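You operate a simulated robot arm through the tools that you are given. There is no shell and no other tool. Be economical: measure what you need, move in short steps, check, and stop when the job is done.

You are at the controls of a simulated two-armed robot. One attempt, no reset.

JOB
Take the lid off the cup with the teal band and lay it down on the top of the repair bench.
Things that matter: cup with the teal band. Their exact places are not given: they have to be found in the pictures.

The check looks at the end state, three seconds after you hand in, the way a careful person would. Anything else that was tipped, shoved, dropped, spilled or broken makes it a failure. A push-on lid holds only when it is set on centred and level and pressed home; a screw cap is set on level and turned clockwise until tight.

ROBOT AND FRAMES
Two 7-joint arms with two-finger parallel grippers on one trunk, on a base that drives. Base frame: it is fixed to the floor where the robot stands at the start and does not move with it; the origin is under the middle of the robot, x ahead of it, y to its left, z up. Units: mm, degrees, N and s.
The left shoulder is at the start at [-82, 119, 851], the right one opposite. With the tool pointing down near the work surface each hand reaches from about 120 to 580 mm from the robot's upright axis, wherever it stands, measured 20 degrees to its own side. Payload 3.43 kg a hand.
The TCP of each hand is the grasp point between the finger pads, 30 mm short of the fingertips. In the tool frame z runs along the fingers and y along their closing line. Largest opening 94 mm; finger width 28, thickness 10; the body of the gripper, 50 by 96 mm, starts 55 mm behind the TCP.
Orientation is that of the tool frame in the base frame, as [roll, pitch, yaw] about the fixed x, y, z axes, in that order (R = Rz(yaw) Ry(pitch) Rx(roll)). With the fingers straight down and closing along the base's y, the tool's x points along the base's -x, its y along +y and its z along -z.

CONTROLS
- The arms move only by the tool arm_command. It takes "left_increments", "right_increments" or both (then of equal length, played together; a hand with none holds still); each is a list of rows, each an object of numbers (a shift or turn left out is 0, a gripper value left out holds the last): "rx", "ry", "rz": the turn, a rotation vector about the base's x, y, z in units of 45 degrees (1.0 is 45 degrees); "x", "y", "z": the shift along the base's x, y, z in units of 300 mm (1.0 is 300 mm); "claw": the finger opening in mm, from 0 to 94. In form: [{"rx": .., "ry": .., "rz": .., "x": .., "y": .., "z": .., "claw": ..}, ...]. A call has 1 to 8 rows; each row is the pose to reach, as a shift and turn from the pose commanded when the call began. A call with a number of a shift or a turn outside -1 to 1 is refused whole. A row lasts 0.2 s, in which the tool goes at most 50 mm and 8.6 degrees; a call with a longer step from one row to the next is refused whole, and so is a gripper value outside its range. A pose out of reach is approached as far as the arm can. The call stops where the force on the tool passes 40 N (or 10 N more than at its start, if that is more) or the arm is blocked; 0.2 s more then pass. Each finger travels about 153 mm/s and halts on what it meets, pressing with about 29 N; the grip force reading is that of the motor and also rises with nothing between the fingers. The clock runs only during rows and for 0.2 s after the last one: add rows that repeat a pose to give the fingers time. It gives the time, the measured TCP pose, the force on the tool (base axes), the opening and the grip force at its end, in the units of the frame above (readings bear some noise), with the torque about the TCP (base axes, N m) and any sound that the robot's microphone picked up.
- Cameras (640 x 400 px; columns grow to the right, rows downward): "scene" is now at [30.8, -3.7, 1554.3]; the picture's right is [-0.02, -1.00, 0.00], its down [-0.79, 0.02, -0.61] and it looks along [0.61, -0.01, -0.79] (base axes); focal length 248 px, centre (320, 200). "left" rides on the left gripper at [76, -14, -103] in its tool frame; the picture's right is [0.18, 0.98, 0.00], its down [-0.75, 0.14, -0.64] and it looks along [-0.63, 0.12, 0.77] (tool axes); focal length 243 px, centre (320, 200). "right" rides on the right gripper at [76, 14, -102] in its tool frame; the picture's right is [-0.18, 0.98, 0.00], its down [-0.75, -0.14, -0.64] and it looks along [-0.63, -0.12, 0.77] (tool axes); focal length 243 px, centre (320, 200).
- capture(camera): a new picture of that camera. No time passes.
- lift_body(by): slides the trunk up (or, below 0, down) by that many mm; the arms and the scene camera ride with it, the base frame stays. It gives what a move gives, with no picture.
- steer(legs): drives the robot by 1 to 6 legs, each [ahead, left, turn to the left] in mm, mm and degrees, along the robot's own axes; the way and the turn of a leg run together, so that a leg with both is an arc; at most 1500 mm and 180 degrees a leg. The arms and the cameras ride along, it lands a little off, and it stops where it bumps. It gives what a move gives.
- pan_tilt(pan, tilt): turns the head with the scene camera to pan (to the left, within 143 degrees either way) and tilt (down, from -29 to 69), counted from straight ahead of the robot. It gives what a move gives.
- pixel_to_xyz(camera, pixels): for up to 12 pixels [column, row] of the newest picture of that camera ("zoom" is the newest enlarged one), the place [x, y, z] in the base frame of the surface seen there, good to about 2 mm. No time passes.
- zoom(camera, box): a new picture of the part [left, top, right, bottom] of that camera's present view, enlarged. No time passes.
- hand_in(): hands the job in; it is judged then, once.

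Go step by step. Measure first, check grasps and placings, and put right what went wrong. The budget is 80 turns and 70 pictures, counting those below and the enlarged ones. Unless the task says otherwise, let go and move clear before handing in, and close with one line.

The tools are called after ">>>" as a command line: name --argument value ..., lists and objects as JSON in quotes. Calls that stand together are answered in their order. arm_command: Moves the arms, as the interface text tells. Its arguments: {"type":"object","properties":{"left_increments":{"type":"array"},"right_increments":{"type":"array"}},"required":[]} The other tools are called the same way: lift_body (by) slides the trunk up or down; steer (legs) drives the base; pan_tilt (pan, tilt) turns the head that bears the scene camera; capture (camera) takes a picture; pixel_to_xyz (camera, pixels) gives the place of the surface under pixels of a picture; zoom (camera, box) takes an enlarged picture of a part of a camera's view; hand_in () hands the job in.

At the start:

```text
clock: 0.0
left_ee_pos: [291.2, 64.4, 1181.6]
left_tcp_rot: [-179.9, 0.0, 180.0]
left_ft_force: [-0.5, -0.4, -0.3]
left_moment: [-0.02, -0.01, 0.0]
left_gripper_width: 94.1
left_grasp_force: 0.0
right_ee_pos: [311.6, -187.9, 1141.3]
right_tcp_rot: [179.9, 0.0, -180.0]
right_ft_force: [0.4, 0.3, -0.4]
right_moment: [0.01, 0.01, 0.04]
right_gripper_width: 94.1
right_grasp_force: 0.0
trunk travel left (down, up): [-275.0, 60.0]
robot x, y, heading: [-3.0, -1.3, -0.0]
head pan, tilt: [-1.1, 52.2]
```

scene: 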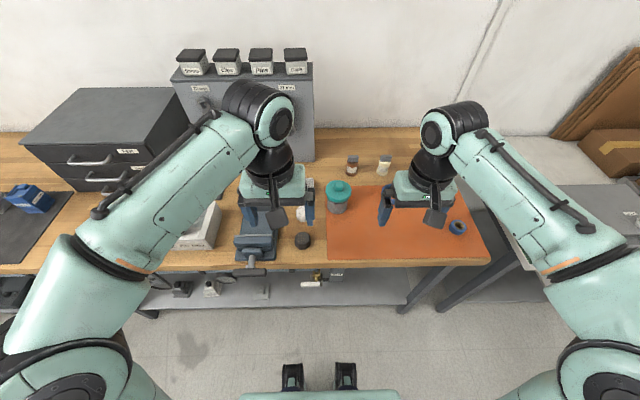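
right: 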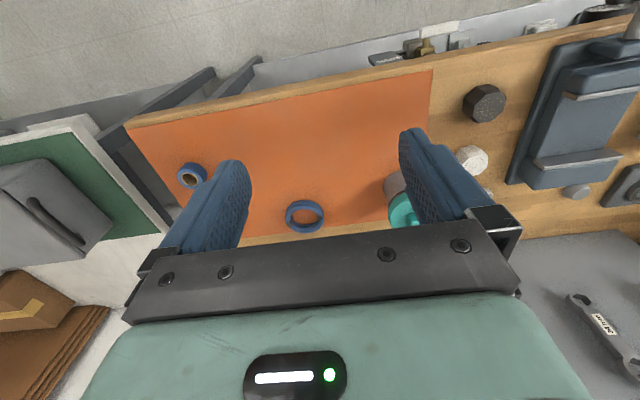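
left: 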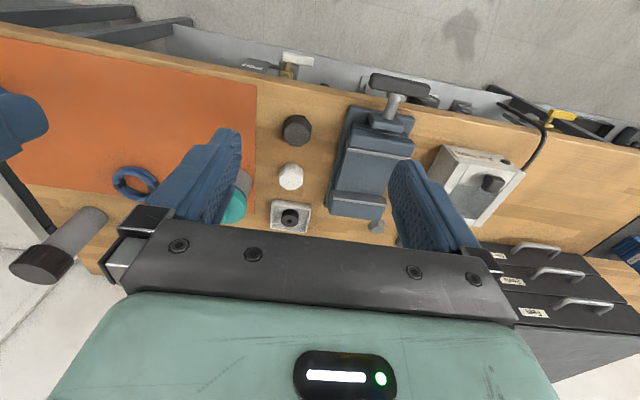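

The scene picture shows a grey cup with a teal top near (338,195), and other jars near (352,165) and (384,163). I'll zoom in to see them.

>>> zoom --camera "scene" --box '[280, 140, 480, 265]'

>>> pixel_to_xyz --camera "scene" --pixels '[[338, 187], [338, 196], [338, 207], [352, 160], [385, 158], [400, 240], [350, 240], [304, 240]]'

```text
3.20 times, centred on (380, 202) of scene
```

zoom: 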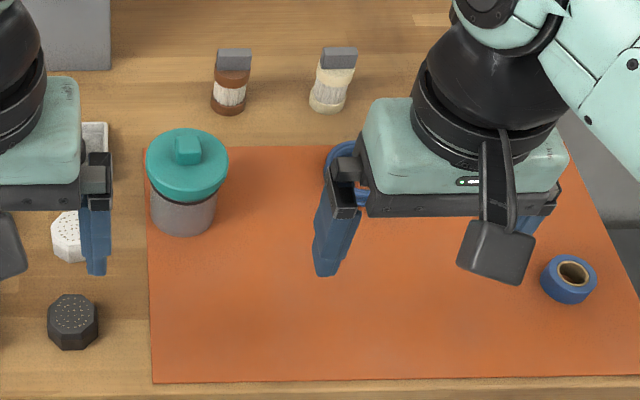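

```text
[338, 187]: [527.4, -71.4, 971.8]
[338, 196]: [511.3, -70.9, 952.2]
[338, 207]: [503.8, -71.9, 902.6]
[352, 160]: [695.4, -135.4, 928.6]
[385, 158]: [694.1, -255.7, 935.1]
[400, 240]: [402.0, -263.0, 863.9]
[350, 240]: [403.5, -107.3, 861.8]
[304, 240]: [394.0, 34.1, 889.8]
```

The cup stands at about (525,-71), with a teal lid that has a bar knob. I'll look around for other cups and benches before deciding this is the right one.

>>> zoom --camera "scene" --box '[300, 165, 380, 215]'

>>> zoom --camera "left" --box '[100, 100, 340, 250]'

>>> pan_tilt --pan -50 --tilt 40

>>> capture --camera "scene"

>>> pan_tilt --pan 50 --tilt 40

>>> capture --camera "scene"

```text
8.00 times, centred on (340, 190) of scene
```

zoom: 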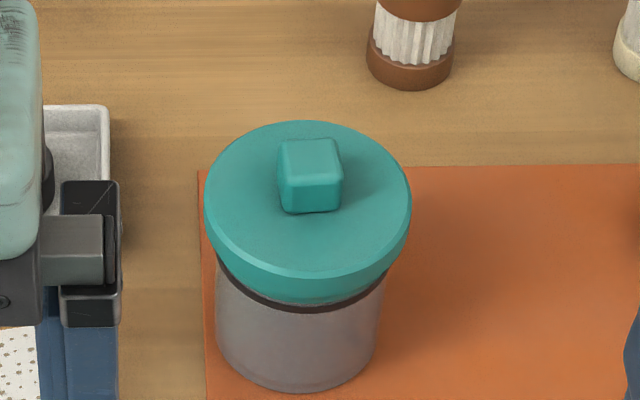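

```text
2.67 times, centred on (220, 175) of left
```

zoom: 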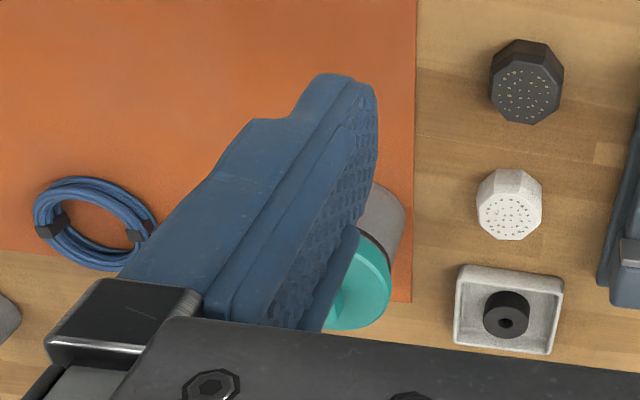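

```text
clock: 1.2
left_ee_pos: [290.3, 63.2, 1181.5]
left_tcp_rot: [-180.0, -0.1, -180.0]
left_ft_force: [-0.2, 0.5, 0.0]
left_moment: [0.01, 0.0, -0.02]
left_gripper_width: 94.1
left_grasp_force: 0.0
right_ee_pos: [309.9, -187.4, 1141.0]
right_tcp_rot: [179.9, 0.0, 179.8]
right_ft_force: [0.9, 0.4, -0.6]
right_moment: [-0.01, 0.02, 0.03]
right_gripper_width: 93.8
right_grasp_force: 0.0
trunk travel left (down, up): [-275.0, 60.0]
robot x, y, heading: [-3.6, 1.4, 0.1]
head pan, tilt: [-50.0, 40.0]
```

```text
63 pictures are left
```

scene: 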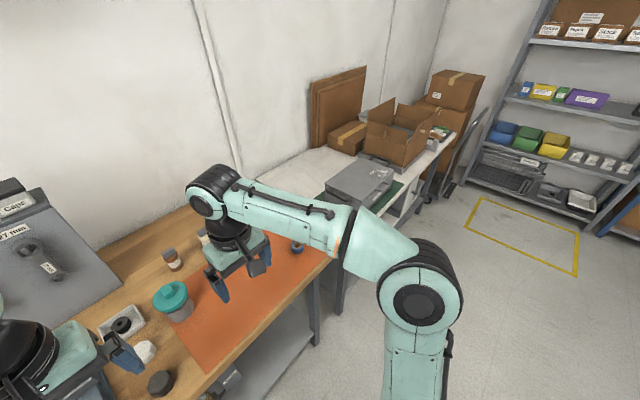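

```text
clock: 2.9
left_ee_pos: [290.0, 65.0, 1182.1]
left_tcp_rot: [179.9, 0.0, -180.0]
left_ft_force: [-0.4, -0.5, -1.4]
left_moment: [0.01, 0.01, 0.01]
left_gripper_width: 93.8
left_grasp_force: 0.0
right_ee_pos: [311.4, -188.0, 1140.3]
right_tcp_rot: [179.9, -0.1, 179.9]
right_ft_force: [-0.3, 0.5, 0.2]
right_moment: [-0.03, 0.0, 0.01]
right_gripper_width: 94.0
right_grasp_force: 0.1
trunk travel left (down, up): [-275.0, 60.0]
robot x, y, heading: [0.1, 0.9, 0.1]
head pan, tilt: [50.0, 40.0]
```

```text
62 pictures are left
```

scene: 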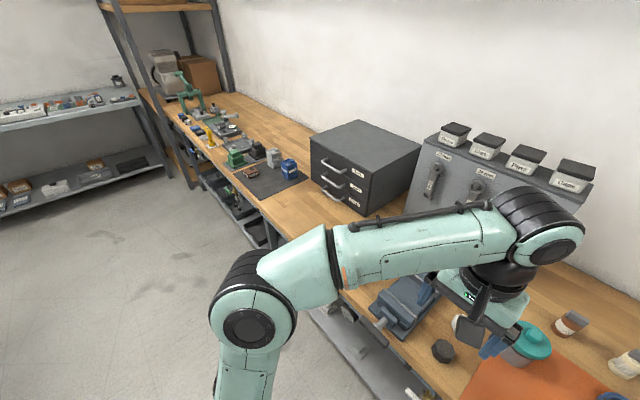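

Only one cup is in view, the teal one. I'll turn the head back to it and measure its lid, knob and body.

>>> pan_tilt --pan -8 --tilt 50

>>> zoom --camera "scene" --box '[260, 160, 340, 210]'

>>> capture --camera "scene"

```text
clock: 4.2
left_ee_pos: [289.1, 65.2, 1181.8]
left_tcp_rot: [179.9, -0.1, 179.9]
left_ft_force: [0.9, -0.8, 0.4]
left_moment: [0.02, 0.04, 0.04]
left_gripper_width: 94.3
left_grasp_force: 0.1
right_ee_pos: [311.5, -187.7, 1141.4]
right_tcp_rot: [179.9, 0.0, -180.0]
right_ft_force: [-0.5, -0.6, 0.2]
right_moment: [-0.04, 0.0, 0.02]
right_gripper_width: 94.1
right_grasp_force: 0.0
trunk travel left (down, up): [-275.0, 60.0]
robot x, y, heading: [-0.1, -0.2, 0.0]
head pan, tilt: [-8.0, 50.0]
```

```text
8.00 times, centred on (300, 185) of scene
```

zoom: 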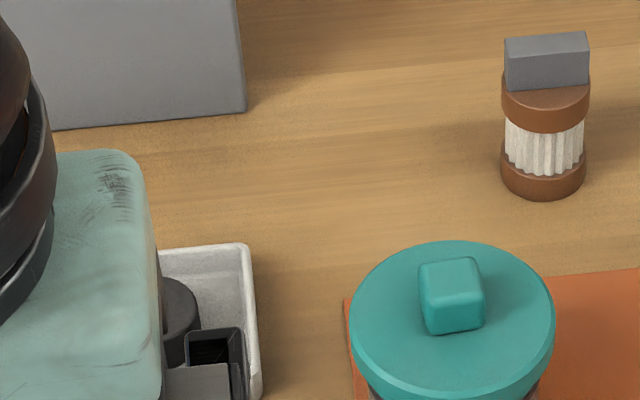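

```text
60 pictures are left
```

scene: 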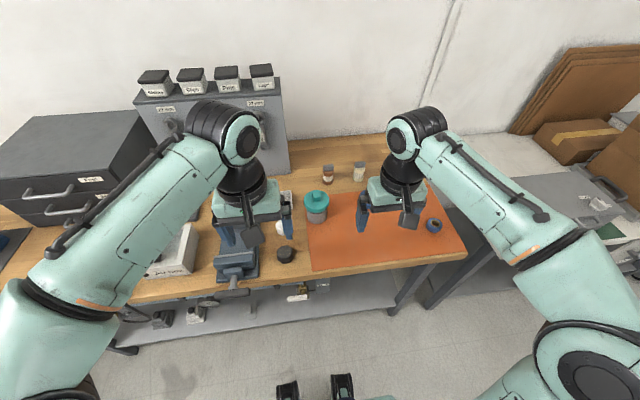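

>>> zoom --camera "scene" --box '[276, 180, 356, 230]'

```text
8.00 times, centred on (316, 205) of scene
```

zoom: 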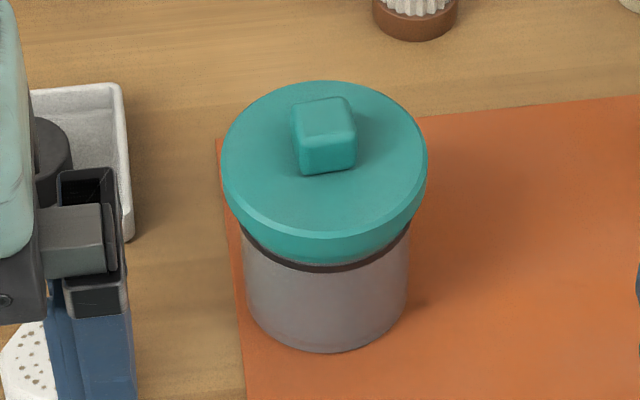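

>>> pixel_to_xyz --camera "zoom" --pixels '[[324, 115], [326, 155], [296, 108], [350, 105], [326, 200], [326, 88], [228, 160], [423, 155], [335, 252], [330, 305], [335, 345], [240, 120]]'

>>> pixel_to_xyz --camera "zoom" --pixels '[[300, 105], [347, 102], [305, 137], [352, 130], [247, 290], [404, 280], [500, 250], [335, 268], [150, 350], [215, 100]]'

```text
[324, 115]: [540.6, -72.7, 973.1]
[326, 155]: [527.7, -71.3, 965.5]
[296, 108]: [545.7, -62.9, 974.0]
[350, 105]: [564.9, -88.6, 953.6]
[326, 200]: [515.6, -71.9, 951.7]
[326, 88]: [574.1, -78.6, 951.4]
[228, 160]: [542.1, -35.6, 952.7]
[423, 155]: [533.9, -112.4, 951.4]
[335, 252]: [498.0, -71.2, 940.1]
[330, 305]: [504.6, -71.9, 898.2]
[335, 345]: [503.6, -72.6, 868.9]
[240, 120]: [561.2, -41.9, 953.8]
```

```text
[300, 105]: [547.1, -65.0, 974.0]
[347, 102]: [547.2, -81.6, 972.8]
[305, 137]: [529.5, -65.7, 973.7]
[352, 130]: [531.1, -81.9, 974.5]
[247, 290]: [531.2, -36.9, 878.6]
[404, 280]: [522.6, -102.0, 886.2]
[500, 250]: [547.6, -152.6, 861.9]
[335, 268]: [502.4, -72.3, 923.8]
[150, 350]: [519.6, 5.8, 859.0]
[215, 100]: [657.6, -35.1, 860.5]
```

Lid: centre about (537,-73), diameter 80, top z 953, with a ~20 mm knob up to 974. The body is about 68 across, on a mat at z 862. Next I'll measure nearby obstacles, free bench wood, and the robot base clearance to the bench.

>>> pixel_to_xyz --camera "scene" --pixels '[[289, 390], [343, 380], [310, 272], [292, 228], [286, 197], [286, 253], [433, 225], [328, 167], [360, 166], [300, 175], [312, 300], [392, 310]]'

>>> zoom --camera "right" --box '[120, 60, 600, 300]'

>>> pixel_to_xyz --camera "right" --pixels '[[305, 203], [305, 215], [290, 213], [192, 172], [471, 159], [484, 103], [280, 110], [402, 210], [310, 250], [424, 112], [578, 190], [540, 215]]'

```text
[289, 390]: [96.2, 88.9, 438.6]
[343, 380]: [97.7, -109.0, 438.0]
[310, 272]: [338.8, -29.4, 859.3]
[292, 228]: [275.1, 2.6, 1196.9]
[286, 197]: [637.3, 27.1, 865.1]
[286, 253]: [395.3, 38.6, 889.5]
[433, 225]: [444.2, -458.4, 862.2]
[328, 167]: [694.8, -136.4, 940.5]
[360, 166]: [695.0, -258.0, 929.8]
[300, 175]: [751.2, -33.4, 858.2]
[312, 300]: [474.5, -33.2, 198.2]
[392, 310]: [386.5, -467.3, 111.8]
```

```text
1.33 times, centred on (360, 180) of right
```

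zoom: 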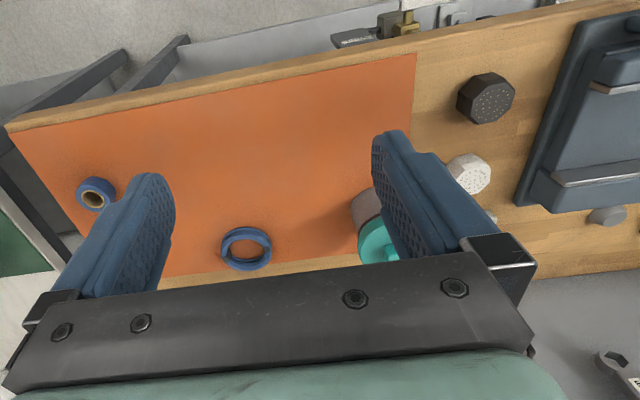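

```text
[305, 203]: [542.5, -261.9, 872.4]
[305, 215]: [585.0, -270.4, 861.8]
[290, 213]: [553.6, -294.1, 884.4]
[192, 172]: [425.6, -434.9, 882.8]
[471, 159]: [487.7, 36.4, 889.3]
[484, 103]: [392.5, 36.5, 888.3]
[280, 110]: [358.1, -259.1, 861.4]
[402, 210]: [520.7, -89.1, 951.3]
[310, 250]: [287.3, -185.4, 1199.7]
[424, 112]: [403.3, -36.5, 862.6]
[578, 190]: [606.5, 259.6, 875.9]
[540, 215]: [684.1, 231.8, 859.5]
```

The right approach over the mat is clear, but the left hand needs the robot closer for a comfortable reach. I'll check base clearance by looking down.

>>> pan_tilt --pan 0 --tilt 69

>>> capture --camera "scene"

```text
clock: 5.0
left_ee_pos: [289.1, 66.4, 1181.3]
left_tcp_rot: [-179.9, 0.0, -180.0]
left_ft_force: [-0.7, 0.3, 0.7]
left_moment: [-0.01, -0.02, 0.0]
left_gripper_width: 93.9
left_grasp_force: 0.0
right_ee_pos: [311.4, -187.9, 1141.6]
right_tcp_rot: [179.9, 0.0, 179.8]
right_ft_force: [0.1, 0.2, -0.4]
right_moment: [0.02, 0.02, 0.04]
right_gripper_width: 94.2
right_grasp_force: 0.1
trunk travel left (down, up): [-275.0, 60.0]
robot x, y, heading: [-1.2, 1.1, -0.1]
head pan, tilt: [0.0, 68.8]
```

```text
57 pictures are left
```

scene: 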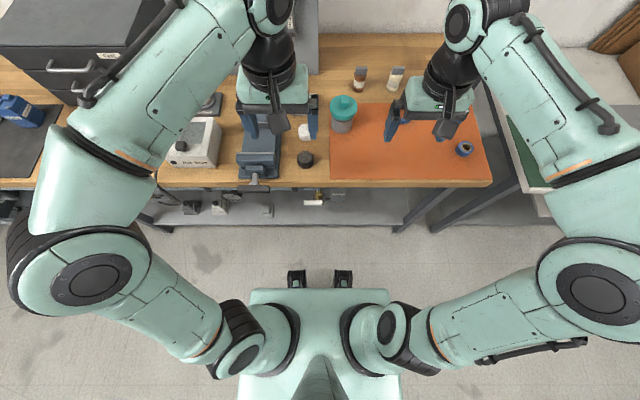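

The base front is at x≈97 and the bench edge at x≈330, so driving 100 mm ahead is safe. The arms are high and clear.

>>> steer --legs '[[100, 0, 0]]'

>>> pan_tilt --pan -8 --tilt 58

>>> capture --camera "scene"

```text
clock: 6.2
left_ee_pos: [387.9, 64.5, 1181.5]
left_tcp_rot: [179.9, 0.0, 179.9]
left_ft_force: [-0.5, 0.2, 0.6]
left_moment: [0.0, 0.01, 0.04]
left_gripper_width: 94.2
left_grasp_force: 0.2
right_ee_pos: [407.8, -188.6, 1140.8]
right_tcp_rot: [179.9, 0.1, 179.7]
right_ft_force: [0.4, 0.7, -0.1]
right_moment: [0.01, 0.02, -0.01]
right_gripper_width: 93.8
right_grasp_force: 0.0
trunk travel left (down, up): [-275.0, 60.0]
robot x, y, heading: [99.2, -2.5, -0.2]
head pan, tilt: [0.0, 68.8]
```

```text
clock: 6.9
left_ee_pos: [387.5, 64.4, 1181.7]
left_tcp_rot: [-180.0, 0.1, 179.9]
left_ft_force: [-0.3, -0.5, 0.7]
left_moment: [-0.01, 0.03, 0.0]
left_gripper_width: 94.1
left_grasp_force: 0.1
right_ee_pos: [408.6, -188.4, 1140.4]
right_tcp_rot: [179.9, 0.0, 179.7]
right_ft_force: [-0.2, -1.0, 0.3]
right_moment: [0.02, 0.02, 0.0]
right_gripper_width: 94.1
right_grasp_force: 0.0
trunk travel left (down, up): [-275.0, 60.0]
robot x, y, heading: [98.0, -3.5, 0.1]
head pan, tilt: [-8.0, 58.0]
```

```text
56 pictures are left
```

scene: 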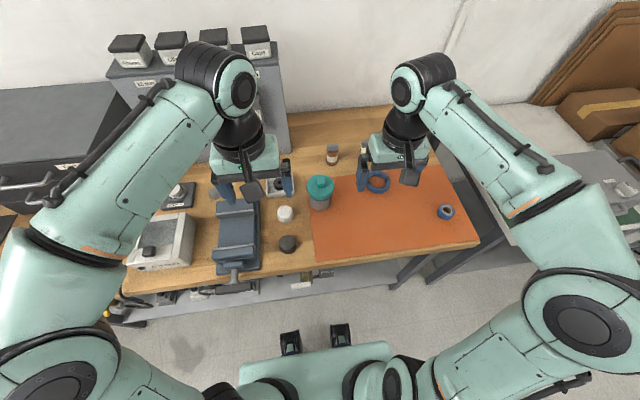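

Now at x=98. I'll yaw the right hand by -55°, high up and moving slightly right, to prepare a side grip on the cup body.

>>> arm_command --right_increments '[{"rz": -0.175, "y": -0.03}, {"rz": -0.35, "y": -0.06}, {"rz": -0.525, "y": -0.09}, {"rz": -0.7, "y": -0.12}, {"rz": -0.875, "y": -0.15}, {"rz": -1.0, "y": -0.18}]'

>>> arm_command --right_increments '[{"rz": -0.175}, {"rz": -0.35}, {"rz": -0.525}, {"rz": -0.7}, {"rz": -0.875}, {"rz": -1.0}]'

```text
clock: 8.3
left_ee_pos: [387.4, 64.3, 1181.3]
left_tcp_rot: [180.0, 0.1, -180.0]
left_ft_force: [0.0, 0.5, -0.4]
left_moment: [-0.02, -0.02, 0.01]
left_gripper_width: 94.0
left_grasp_force: 0.1
right_ee_pos: [407.5, -242.2, 1140.0]
right_tcp_rot: [179.9, 0.1, 134.7]
right_ft_force: [-0.3, -0.9, -0.4]
right_moment: [0.0, 0.0, -0.02]
right_gripper_width: 93.9
right_grasp_force: 0.0
trunk travel left (down, up): [-275.0, 60.0]
robot x, y, heading: [96.8, 0.4, 0.0]
head pan, tilt: [-8.0, 58.0]
```

```text
clock: 9.7
left_ee_pos: [387.0, 63.3, 1181.3]
left_tcp_rot: [180.0, 0.0, 180.0]
left_ft_force: [0.8, -0.2, 0.7]
left_moment: [0.0, 0.0, 0.02]
left_gripper_width: 94.1
left_grasp_force: 0.2
right_ee_pos: [406.9, -242.5, 1141.7]
right_tcp_rot: [179.9, -0.1, 89.7]
right_ft_force: [0.2, -0.2, 0.1]
right_moment: [0.01, -0.01, -0.03]
right_gripper_width: 93.9
right_grasp_force: 0.0
trunk travel left (down, up): [-275.0, 60.0]
robot x, y, heading: [98.3, -0.1, 0.1]
head pan, tilt: [-8.0, 58.0]
```

>>> arm_command --right_increments '[{"rz": -0.175}, {"rz": -0.35}, {"rz": -0.444}]'

>>> arm_command --right_increments '[{"rx": 0.16, "ry": -0.058}, {"rx": 0.32, "ry": -0.116}, {"rx": 0.48, "ry": -0.175}, {"rx": 0.64, "ry": -0.233}, {"rx": 0.8, "ry": -0.291}, {"rx": 0.94, "ry": -0.342}]'

>>> arm_command --right_increments '[{"rx": 0.16, "ry": -0.058}, {"rx": 0.32, "ry": -0.116}, {"rx": 0.418, "ry": -0.152}]'

>>> capture --camera "scene"

>>> capture --camera "right"

```text
clock: 10.5
left_ee_pos: [388.1, 64.0, 1181.5]
left_tcp_rot: [180.0, 0.0, 179.9]
left_ft_force: [-0.1, -0.4, -0.6]
left_moment: [0.0, -0.02, -0.04]
left_gripper_width: 94.1
left_grasp_force: 0.1
right_ee_pos: [407.2, -241.7, 1140.8]
right_tcp_rot: [179.9, 0.0, 69.7]
right_ft_force: [0.4, -0.6, -0.7]
right_moment: [-0.03, 0.02, -0.01]
right_gripper_width: 94.0
right_grasp_force: 0.0
trunk travel left (down, up): [-275.0, 60.0]
robot x, y, heading: [98.1, -2.4, -0.0]
head pan, tilt: [-8.0, 58.0]
```

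```text
clock: 11.9
left_ee_pos: [387.4, 64.0, 1181.4]
left_tcp_rot: [-180.0, 0.1, 179.9]
left_ft_force: [-0.2, 0.0, 0.4]
left_moment: [0.01, -0.02, -0.01]
left_gripper_width: 94.0
left_grasp_force: 0.0
right_ee_pos: [407.2, -241.0, 1141.9]
right_tcp_rot: [-179.9, -45.1, 69.8]
right_ft_force: [0.7, -0.4, 0.0]
right_moment: [0.01, -0.05, -0.01]
right_gripper_width: 94.0
right_grasp_force: 0.0
trunk travel left (down, up): [-275.0, 60.0]
robot x, y, heading: [94.0, 0.8, -0.3]
head pan, tilt: [-8.0, 58.0]
```

```text
clock: 12.7
left_ee_pos: [386.9, 64.4, 1180.8]
left_tcp_rot: [180.0, 0.0, 179.9]
left_ft_force: [0.0, -0.3, -0.4]
left_moment: [-0.03, 0.01, -0.01]
left_gripper_width: 94.1
left_grasp_force: 0.0
right_ee_pos: [408.4, -242.0, 1140.2]
right_tcp_rot: [-179.8, -65.2, 69.7]
right_ft_force: [0.1, 0.5, 0.5]
right_moment: [-0.01, -0.02, 0.01]
right_gripper_width: 94.0
right_grasp_force: 0.1
trunk travel left (down, up): [-275.0, 60.0]
robot x, y, heading: [96.5, -3.4, -0.2]
head pan, tilt: [-8.0, 58.0]
```

```text
55 pictures are left
```

scene: 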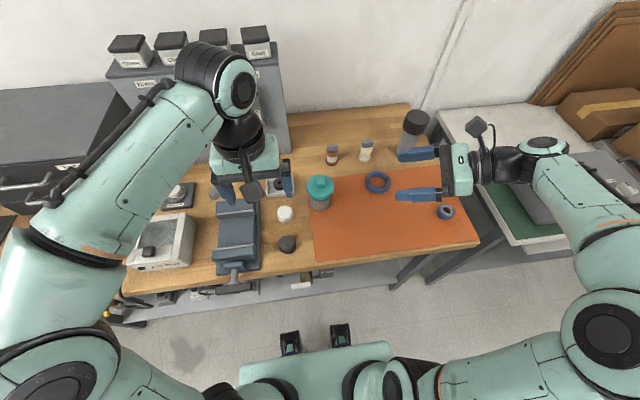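

```text
54 pictures are left
```

right: 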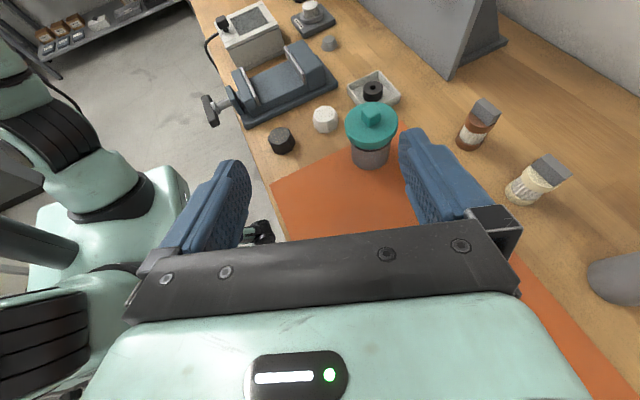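

The right hand now points at the cup, tilted 25° down. I'll check the tall grey cylinder at (412,130) before lowering.

>>> pixel_to_xyz --camera "scene" --pixels '[[418, 116], [410, 135], [402, 145], [319, 181], [319, 196], [320, 206], [377, 190]]'

>>> pixel_to_xyz --camera "right" --pixels '[[372, 120], [369, 143], [370, 158], [354, 155], [388, 158], [347, 125], [396, 130], [400, 100], [375, 100]]'

```text
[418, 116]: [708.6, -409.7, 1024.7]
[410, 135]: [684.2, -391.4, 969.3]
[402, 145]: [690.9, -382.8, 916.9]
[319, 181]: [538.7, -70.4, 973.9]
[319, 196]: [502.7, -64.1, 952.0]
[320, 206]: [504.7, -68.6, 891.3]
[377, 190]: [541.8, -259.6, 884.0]
```

```text
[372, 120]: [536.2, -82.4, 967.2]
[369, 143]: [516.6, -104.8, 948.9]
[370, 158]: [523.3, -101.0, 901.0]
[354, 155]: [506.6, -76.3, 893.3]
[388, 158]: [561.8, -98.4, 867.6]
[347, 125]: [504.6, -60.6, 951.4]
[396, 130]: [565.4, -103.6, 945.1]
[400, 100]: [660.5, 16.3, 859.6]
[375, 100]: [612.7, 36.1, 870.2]
```

The cylinder is at (700,-400), well clear, and both cameras agree on the cup at (537,-73). I'll move to the pre-grasp 150 mm back from the cup.

>>> arm_command --right_increments '[{"x": 0.052, "y": 0.02, "z": -0.123}, {"x": 0.104, "y": 0.04, "z": -0.246}, {"x": 0.157, "y": 0.06, "z": -0.368}, {"x": 0.21, "y": 0.08, "z": -0.49}, {"x": 0.262, "y": 0.1, "z": -0.613}, {"x": 0.262, "y": 0.1, "z": -0.613}]'

>>> capture --camera "right"

>>> capture --camera "scene"

```text
clock: 14.1
left_ee_pos: [386.8, 64.0, 1181.7]
left_tcp_rot: [179.9, 0.0, 179.9]
left_ft_force: [-0.9, 0.7, -0.5]
left_moment: [0.0, 0.03, 0.0]
left_gripper_width: 94.2
left_grasp_force: 0.0
right_ee_pos: [488.3, -211.5, 954.8]
right_tcp_rot: [-179.7, -65.0, 69.7]
right_ft_force: [-0.7, -0.7, 0.1]
right_moment: [-0.01, -0.02, -0.01]
right_gripper_width: 94.0
right_grasp_force: 0.1
trunk travel left (down, up): [-275.0, 60.0]
robot x, y, heading: [96.7, -0.6, -0.1]
head pan, tilt: [-8.0, 58.0]
```

```text
53 pictures are left
```

right: 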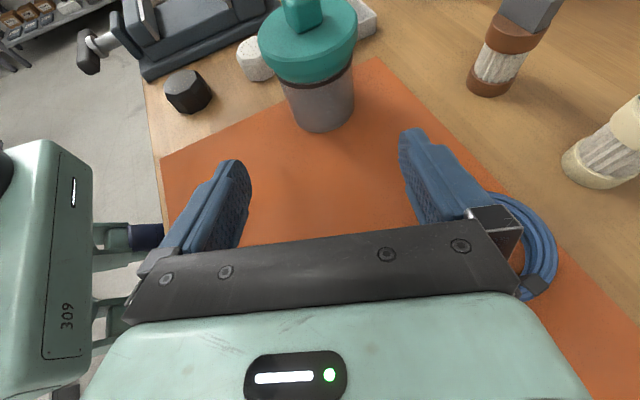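

```text
52 pictures are left
```

scene: 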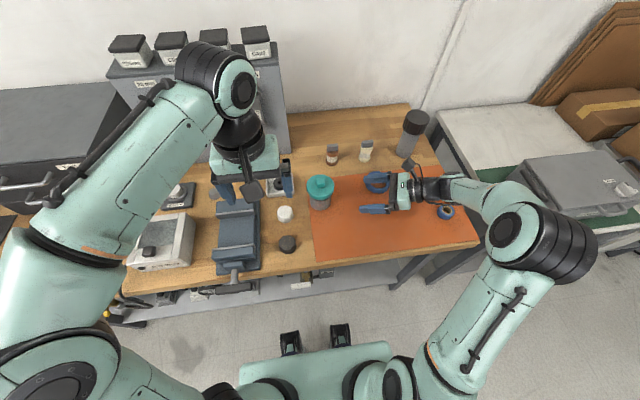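

The cup is centred between the fingers laterally. I'll advance about 60% of the way and check.

>>> arm_command --right_increments '[{"x": 0.03, "y": 0.085, "z": -0.041}, {"x": 0.06, "y": 0.17, "z": -0.082}, {"x": 0.09, "y": 0.255, "z": -0.124}]'

>>> capture --camera "right"

```text
clock: 14.9
left_ee_pos: [387.7, 65.3, 1180.8]
left_tcp_rot: [-180.0, 0.0, 180.0]
left_ft_force: [-0.4, 0.1, 0.6]
left_moment: [-0.01, 0.0, -0.01]
left_gripper_width: 94.1
left_grasp_force: 0.2
right_ee_pos: [512.3, -135.3, 918.6]
right_tcp_rot: [-179.7, -64.8, 69.6]
right_ft_force: [-0.1, 0.4, 0.5]
right_moment: [0.01, -0.04, 0.01]
right_gripper_width: 94.0
right_grasp_force: 0.0
trunk travel left (down, up): [-275.0, 60.0]
robot x, y, heading: [94.0, -2.0, 0.1]
head pan, tilt: [-8.0, 58.0]
```

```text
51 pictures are left
```

right: 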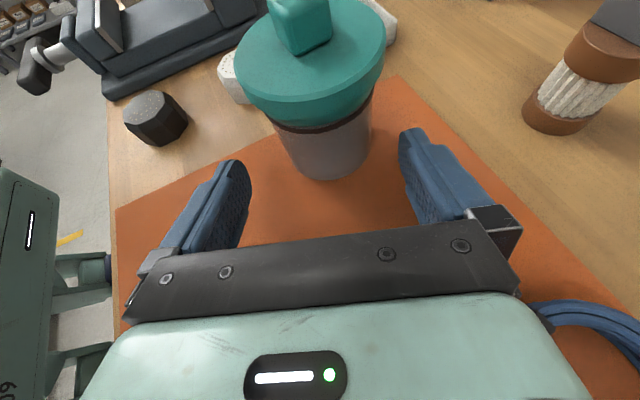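

Still centred (cup base at column ~328). I'll finish the approach.

>>> arm_command --right_increments '[{"x": 0.023, "y": 0.057, "z": -0.028}, {"x": 0.046, "y": 0.114, "z": -0.057}, {"x": 0.069, "y": 0.171, "z": -0.085}]'

>>> capture --camera "right"

>>> zoom --camera "scene" --box '[280, 160, 400, 235]'

```text
clock: 15.7
left_ee_pos: [388.4, 64.1, 1181.5]
left_tcp_rot: [180.0, 0.1, 179.9]
left_ft_force: [-0.6, 0.1, -0.1]
left_moment: [0.01, -0.01, -0.02]
left_gripper_width: 94.0
left_grasp_force: 0.0
right_ee_pos: [535.6, -84.0, 894.5]
right_tcp_rot: [-179.9, -65.1, 69.8]
right_ft_force: [-0.4, 0.1, 0.6]
right_moment: [0.03, 0.0, 0.01]
right_gripper_width: 94.1
right_grasp_force: 0.1
trunk travel left (down, up): [-275.0, 60.0]
robot x, y, heading: [98.5, -1.8, -0.0]
head pan, tilt: [-8.0, 58.0]
```

```text
50 pictures are left
```

right: 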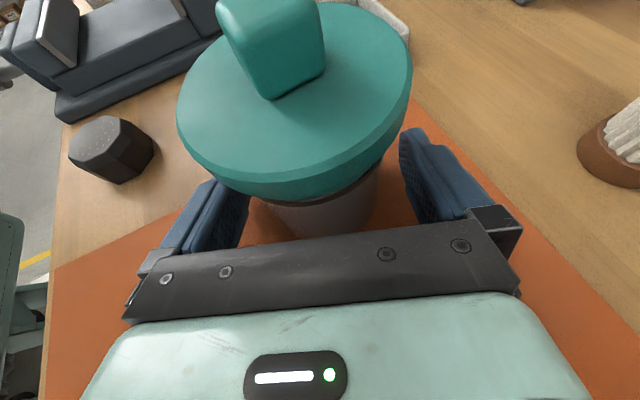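

```text
5.33 times, centred on (340, 198) of scene
```

zoom: 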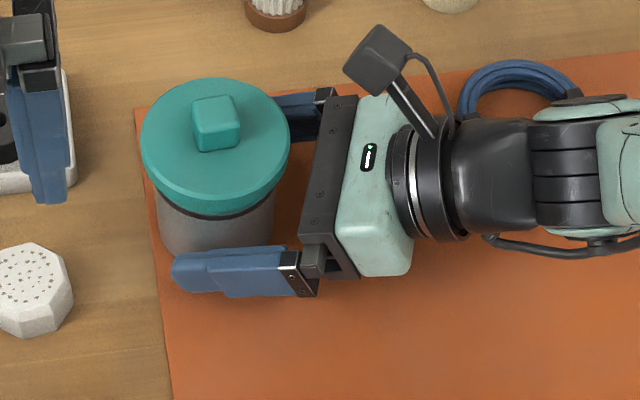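

The fingers straddle the body below the lid. Closing gently.

>>> arm_command --right_increments '[{"claw": 84}, {"claw": 78}, {"claw": 74}, {"claw": 70}, {"claw": 66}, {"claw": 60}, {"claw": 60}]'

>>> capture --camera "right"

>>> zoom --camera "scene" --box '[280, 160, 400, 235]'

```text
clock: 17.3
left_ee_pos: [387.5, 64.6, 1181.5]
left_tcp_rot: [-180.0, 0.0, 180.0]
left_ft_force: [0.0, -0.3, -0.1]
left_moment: [0.03, -0.01, 0.01]
left_gripper_width: 93.9
left_grasp_force: 0.1
right_ee_pos: [535.9, -85.2, 895.8]
right_tcp_rot: [-179.6, -65.0, 69.6]
right_ft_force: [-0.6, 0.4, 0.7]
right_moment: [0.07, 0.0, -0.01]
right_gripper_width: 72.9
right_grasp_force: 29.0
trunk travel left (down, up): [-275.0, 60.0]
robot x, y, heading: [92.9, -1.0, -0.3]
head pan, tilt: [-8.0, 58.0]
```

```text
48 pictures are left
```

right: 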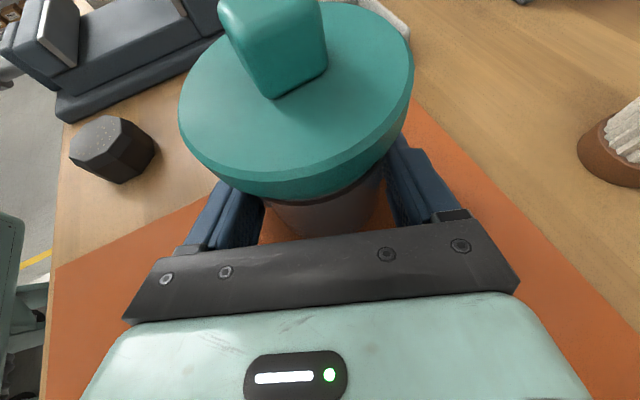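

```text
5.33 times, centred on (340, 198) of scene
```

zoom: 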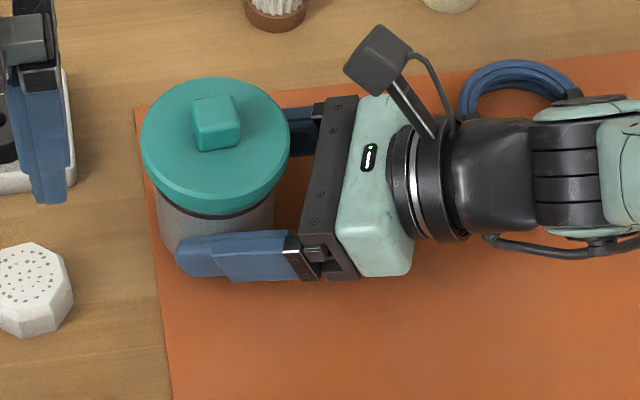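

The cup body is held at 72.9 mm with 29 N and hasn't moved. The right camera housing sits close by, so I'll turn the left hand -90° to close along x and keep its body clear.

>>> arm_command --left_increments '[{"rz": -0.175}, {"rz": -0.35}, {"rz": -0.525}, {"rz": -0.7}, {"rz": -0.875}, {"rz": -1.0}]'

>>> arm_command --left_increments '[{"rz": -0.175, "x": 0.08, "y": -0.05}, {"rz": -0.35, "x": 0.16, "y": -0.1}, {"rz": -0.525, "x": 0.24, "y": -0.15}, {"rz": -0.7, "x": 0.32, "y": -0.2}, {"rz": -0.875, "x": 0.42, "y": -0.25}, {"rz": -1.0, "x": 0.5, "y": -0.3}]'

>>> capture --camera "left"

>>> capture --camera "scene"

```text
clock: 18.7
left_ee_pos: [387.0, 63.4, 1179.9]
left_tcp_rot: [-180.0, 0.0, 134.7]
left_ft_force: [0.9, -0.9, -0.9]
left_moment: [0.01, 0.02, -0.01]
left_gripper_width: 94.1
left_grasp_force: 0.1
right_ee_pos: [535.4, -84.2, 893.5]
right_tcp_rot: [-179.6, -65.1, 69.6]
right_ft_force: [-0.4, 0.1, 0.4]
right_moment: [-0.01, -0.02, 0.0]
right_gripper_width: 72.8
right_grasp_force: 29.0
trunk travel left (down, up): [-275.0, 60.0]
robot x, y, heading: [95.7, -3.5, 0.1]
head pan, tilt: [-8.0, 58.0]
```

```text
clock: 20.1
left_ee_pos: [462.2, -49.1, 1196.3]
left_tcp_rot: [174.9, -4.9, 89.7]
left_ft_force: [0.4, -0.3, -0.2]
left_moment: [0.0, 0.02, 0.06]
left_gripper_width: 93.9
left_grasp_force: 0.0
left hand out of reach, approached as far as the arm can: row 5, 6
right_ee_pos: [535.7, -86.9, 894.5]
right_tcp_rot: [-179.5, -65.0, 69.6]
right_ft_force: [-2.8, -2.2, 2.8]
right_moment: [-0.09, 0.1, -0.08]
right_gripper_width: 72.7
right_grasp_force: 28.7
trunk travel left (down, up): [-275.0, 60.0]
robot x, y, heading: [101.1, -1.2, 0.2]
head pan, tilt: [-8.0, 58.0]
```

```text
46 pictures are left
```

left: 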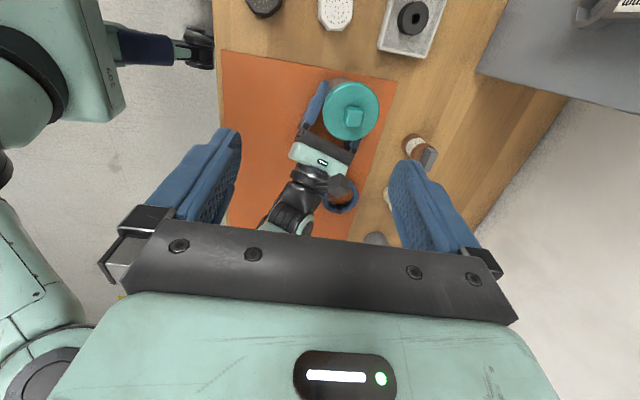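

```text
45 pictures are left
```

scene: 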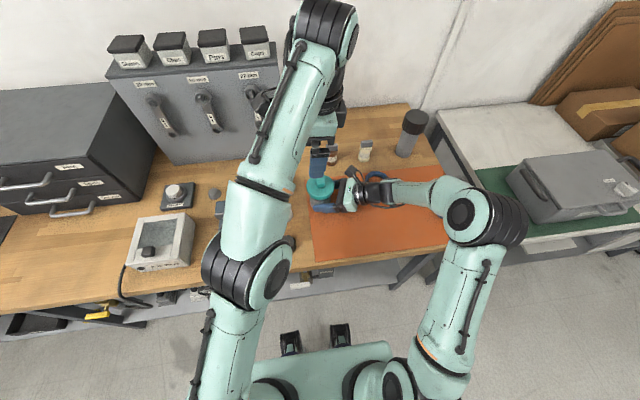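

The left hand was out of reach at that height. I'll lower it 100 mm, which brings it back within reach.

>>> arm_command --left_increments '[{"z": -0.11, "claw": 60}, {"z": -0.22}, {"z": -0.33}, {"z": -0.33}]'

>>> capture --camera "left"

```text
clock: 21.1
left_ee_pos: [463.0, -47.9, 1094.7]
left_tcp_rot: [174.8, -4.8, 89.9]
left_ft_force: [-0.7, -0.3, 0.5]
left_moment: [-0.04, -0.04, 0.01]
left_gripper_width: 60.0
left_grasp_force: 0.1
right_ee_pos: [534.9, -84.5, 893.6]
right_tcp_rot: [-179.7, -65.0, 69.6]
right_ft_force: [-0.2, 0.8, 0.3]
right_moment: [-0.02, -0.04, 0.04]
right_gripper_width: 73.0
right_grasp_force: 28.9
trunk travel left (down, up): [-275.0, 60.0]
robot x, y, heading: [95.9, -2.2, 0.1]
head pan, tilt: [-8.0, 58.0]
```

```text
44 pictures are left
```

left: 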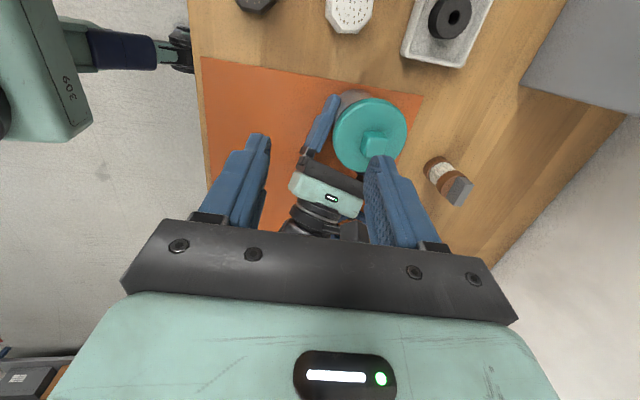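

The commanded pose was reset to the one reached. I'll correct the 5° tilt and move over the knob (538,-73.5) at z≈1055.

>>> arm_command --left_increments '[{"rx": -0.035, "ry": 0.038, "x": 0.06, "y": -0.02, "z": -0.04}, {"rx": -0.07, "ry": 0.076, "x": 0.125, "y": -0.042, "z": -0.08}, {"rx": -0.106, "ry": 0.115, "x": 0.19, "y": -0.064, "z": -0.12}, {"rx": -0.106, "ry": 0.115, "x": 0.25, "y": -0.085, "z": -0.13}, {"rx": -0.106, "ry": 0.115, "x": 0.25, "y": -0.085, "z": -0.13}]'

>>> capture --camera "left"

>>> capture --camera "scene"

```text
clock: 22.3
left_ee_pos: [537.4, -73.6, 1059.1]
left_tcp_rot: [-179.9, 0.0, 89.6]
left_ft_force: [0.9, 0.0, 0.7]
left_moment: [-0.01, -0.04, 0.02]
left_gripper_width: 60.2
left_grasp_force: 0.1
right_ee_pos: [534.9, -84.2, 893.6]
right_tcp_rot: [-179.6, -65.0, 69.6]
right_ft_force: [-0.1, -0.4, 0.0]
right_moment: [0.04, -0.03, 0.0]
right_gripper_width: 72.7
right_grasp_force: 28.9
trunk travel left (down, up): [-275.0, 60.0]
robot x, y, heading: [97.4, -2.5, -0.2]
head pan, tilt: [-8.0, 58.0]
```

```text
43 pictures are left
```

left: 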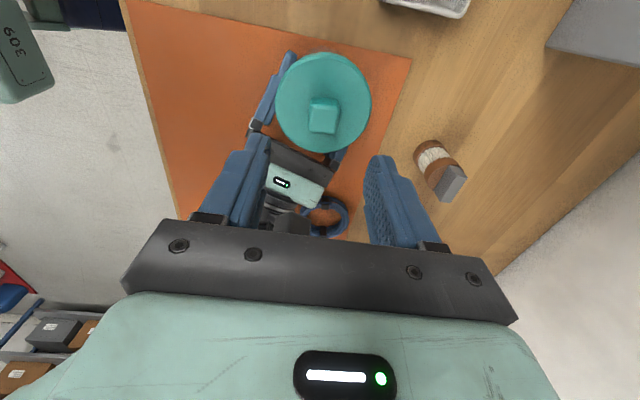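

```text
42 pictures are left
```

scene: 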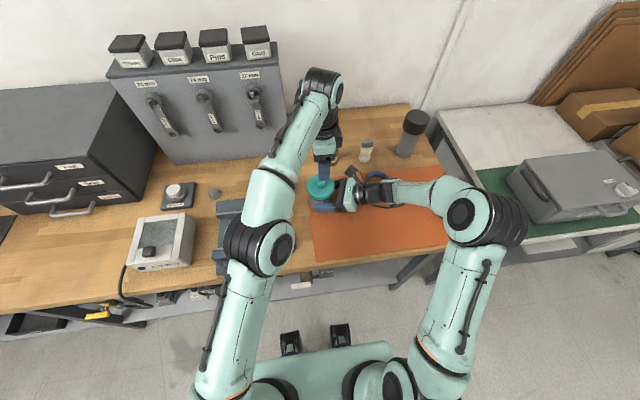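

Left hand is aligned over the knob at z 1059. I'll measure the knob and the right hand's camera housing from here.

>>> pixel_to_xyz --camera "left" --pixels '[[322, 108], [323, 125], [311, 103], [336, 102], [311, 118], [334, 117], [300, 125], [345, 125], [290, 218], [305, 212], [325, 70]]'

>>> zoom --camera "left" --box '[240, 40, 400, 140]'

```text
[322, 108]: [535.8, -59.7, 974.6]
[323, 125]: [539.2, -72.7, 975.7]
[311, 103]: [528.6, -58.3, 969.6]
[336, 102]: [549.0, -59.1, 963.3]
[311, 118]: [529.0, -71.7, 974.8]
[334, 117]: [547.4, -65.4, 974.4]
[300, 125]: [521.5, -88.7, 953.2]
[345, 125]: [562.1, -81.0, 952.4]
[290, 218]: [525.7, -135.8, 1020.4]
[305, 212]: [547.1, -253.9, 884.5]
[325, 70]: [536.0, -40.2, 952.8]
```

```text
4.00 times, centred on (320, 90) of left
```

zoom: 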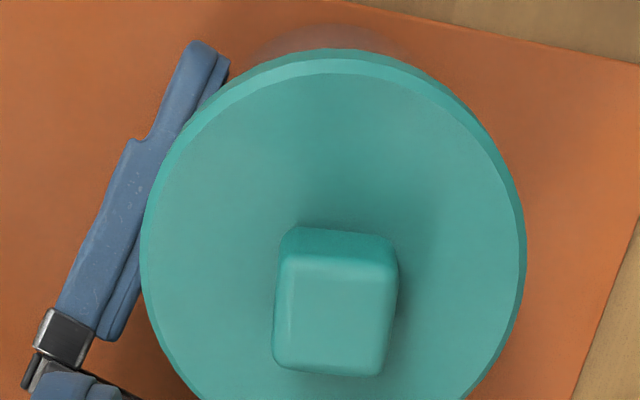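

The knob spans x 528–549 and y -60..-85, so the hand is centred. I'll descend until the fingertips are about 3 mm above the lid top (TCP 986).

>>> arm_command --left_increments '[{"z": -0.08}, {"z": -0.16}, {"z": -0.22}, {"z": -0.243}, {"z": -0.243}]'

>>> capture --camera "left"

>>> capture --camera "right"

```text
clock: 23.5
left_ee_pos: [539.3, -74.1, 984.9]
left_tcp_rot: [-179.9, 0.0, 89.6]
left_ft_force: [1.1, 0.0, -0.4]
left_moment: [-0.02, -0.01, 0.03]
left_gripper_width: 60.0
left_grasp_force: 0.0
right_ee_pos: [535.9, -84.0, 895.8]
right_tcp_rot: [-179.7, -65.1, 69.7]
right_ft_force: [-0.2, -0.3, 1.4]
right_moment: [0.02, -0.01, 0.0]
right_gripper_width: 72.3
right_grasp_force: 29.0
trunk travel left (down, up): [-275.0, 60.0]
robot x, y, heading: [97.0, 2.0, -0.4]
head pan, tilt: [-8.0, 58.0]
```

```text
40 pictures are left
```

left: 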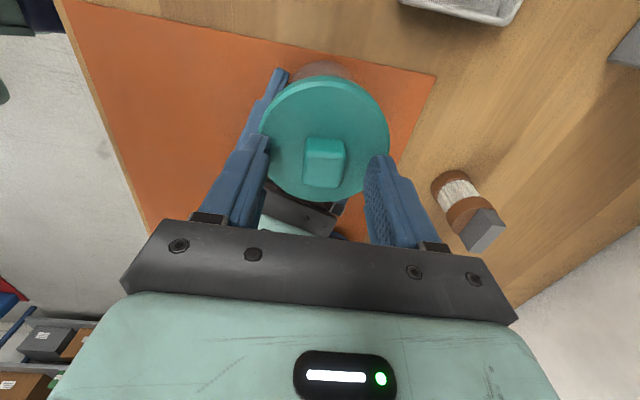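

```text
39 pictures are left
```

right: 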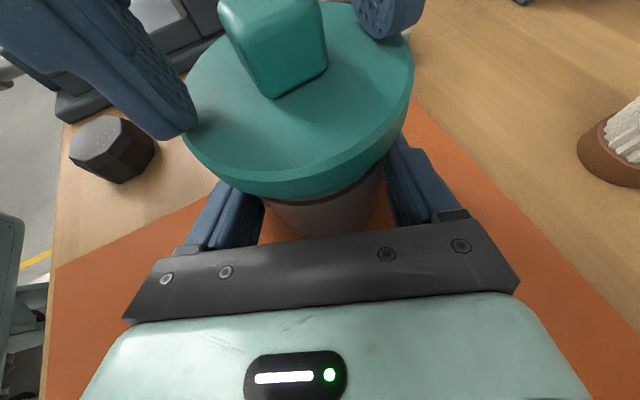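

The fingers are on both sides of the knob with no contact. Closing on it now.

>>> arm_command --left_increments '[{"claw": 45}, {"claw": 32}, {"claw": 24}, {"claw": 18}, {"claw": 12}, {"claw": 12}]'

>>> capture --camera "left"

```text
clock: 24.9
left_ee_pos: [539.0, -74.2, 985.1]
left_tcp_rot: [-179.9, 0.0, 89.4]
left_ft_force: [1.7, 0.4, 0.3]
left_moment: [0.0, -0.03, -0.02]
left_gripper_width: 22.8
left_grasp_force: 28.8
right_ee_pos: [535.6, -85.5, 893.6]
right_tcp_rot: [-179.7, -65.0, 69.7]
right_ft_force: [-1.8, -0.1, 0.2]
right_moment: [0.02, -0.03, 0.02]
right_gripper_width: 72.6
right_grasp_force: 29.1
trunk travel left (down, up): [-275.0, 60.0]
robot x, y, heading: [99.2, -2.2, -0.2]
head pan, tilt: [-8.0, 58.0]
heard: snap
```

```text
38 pictures are left
```

left: 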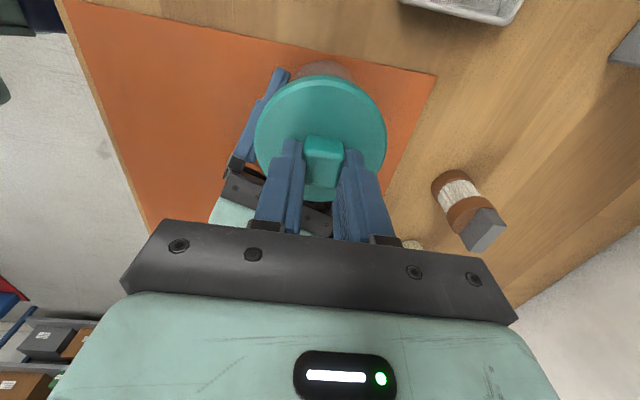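

The grip on the knob is firm (22.8 mm, 29 N), and a snap suggests the lid has unseated slightly. I'll lift in small steps.

>>> arm_command --left_increments '[{"z": 0.01}, {"z": 0.02}, {"z": 0.035}, {"z": 0.05}]'

>>> zoom --camera "scene" --box '[280, 160, 400, 235]'

>>> capture --camera "right"

```text
clock: 25.9
left_ee_pos: [538.4, -74.5, 1000.3]
left_tcp_rot: [-179.9, 0.0, 89.7]
left_ft_force: [0.8, 0.2, -1.1]
left_moment: [0.01, -0.01, -0.05]
left_gripper_width: 22.8
left_grasp_force: 29.3
right_ee_pos: [536.1, -86.7, 895.5]
right_tcp_rot: [-179.8, -65.0, 69.7]
right_ft_force: [0.0, 0.2, -0.5]
right_moment: [0.04, 0.0, -0.02]
right_gripper_width: 72.5
right_grasp_force: 29.0
trunk travel left (down, up): [-275.0, 60.0]
robot x, y, heading: [97.7, -0.1, -0.3]
head pan, tilt: [-8.0, 58.0]
```

```text
5.33 times, centred on (340, 198) of scene
```

zoom: 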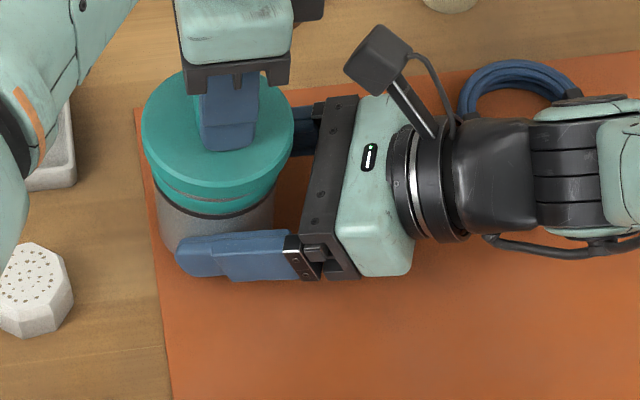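

```text
36 pictures are left
```

right: 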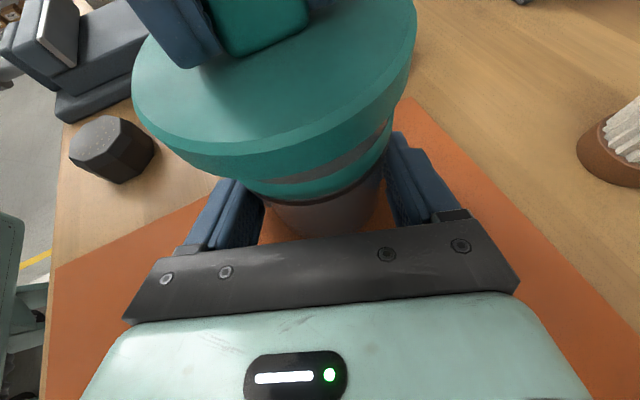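

The lid came free cleanly, leaving the cup's teal band behind with the cup held still. I'll raise it further and look for bare wood.

>>> arm_command --left_increments '[{"z": 0.06}, {"z": 0.15}, {"z": 0.24}, {"z": 0.3}, {"z": 0.3, "y": 0.1}, {"z": 0.3, "y": 0.22}, {"z": 0.3, "y": 0.35}, {"z": 0.3, "y": 0.45}]'

>>> capture --camera "scene"

>>> capture --camera "right"

>>> capture --camera "left"

```text
clock: 27.7
left_ee_pos: [539.5, 59.6, 1091.3]
left_tcp_rot: [180.0, 0.1, 89.6]
left_ft_force: [-0.3, 0.9, 0.3]
left_moment: [-0.01, 0.0, 0.02]
left_gripper_width: 22.4
left_grasp_force: 29.2
left hand out of reach, approached as far as the arm can: row 4, 5, 6
right_ee_pos: [535.8, -84.1, 894.2]
right_tcp_rot: [-179.8, -64.9, 69.6]
right_ft_force: [0.5, 1.2, 0.1]
right_moment: [0.06, 0.0, -0.03]
right_gripper_width: 72.9
right_grasp_force: 28.5
trunk travel left (down, up): [-275.0, 60.0]
robot x, y, heading: [97.2, -0.6, 0.2]
head pan, tilt: [-8.0, 58.0]
```

```text
35 pictures are left
```

scene: 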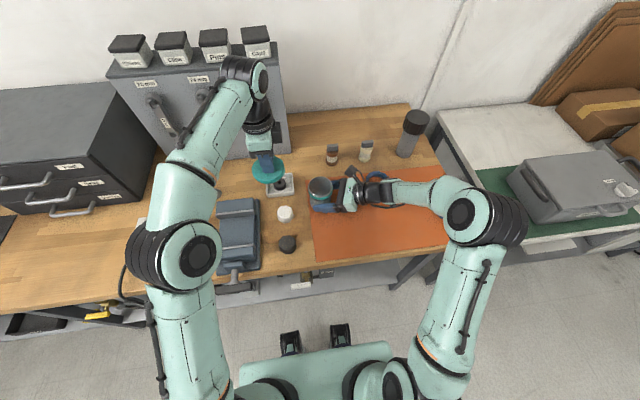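

```text
34 pictures are left
```

right: 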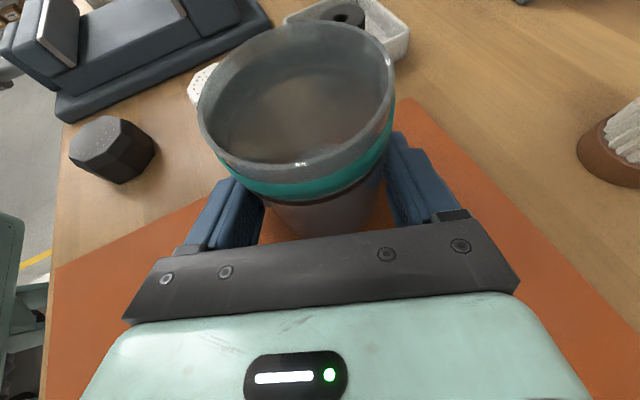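

```text
33 pictures are left
```

left: 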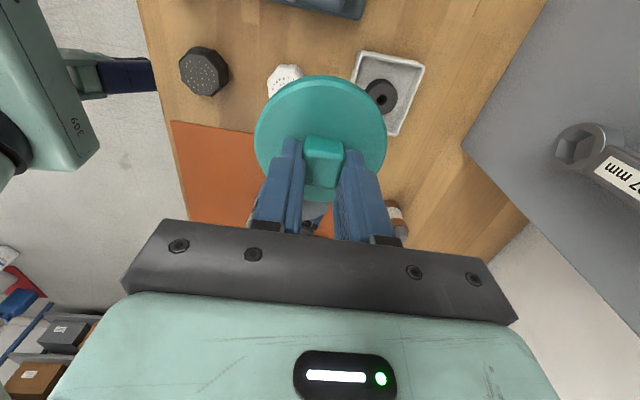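

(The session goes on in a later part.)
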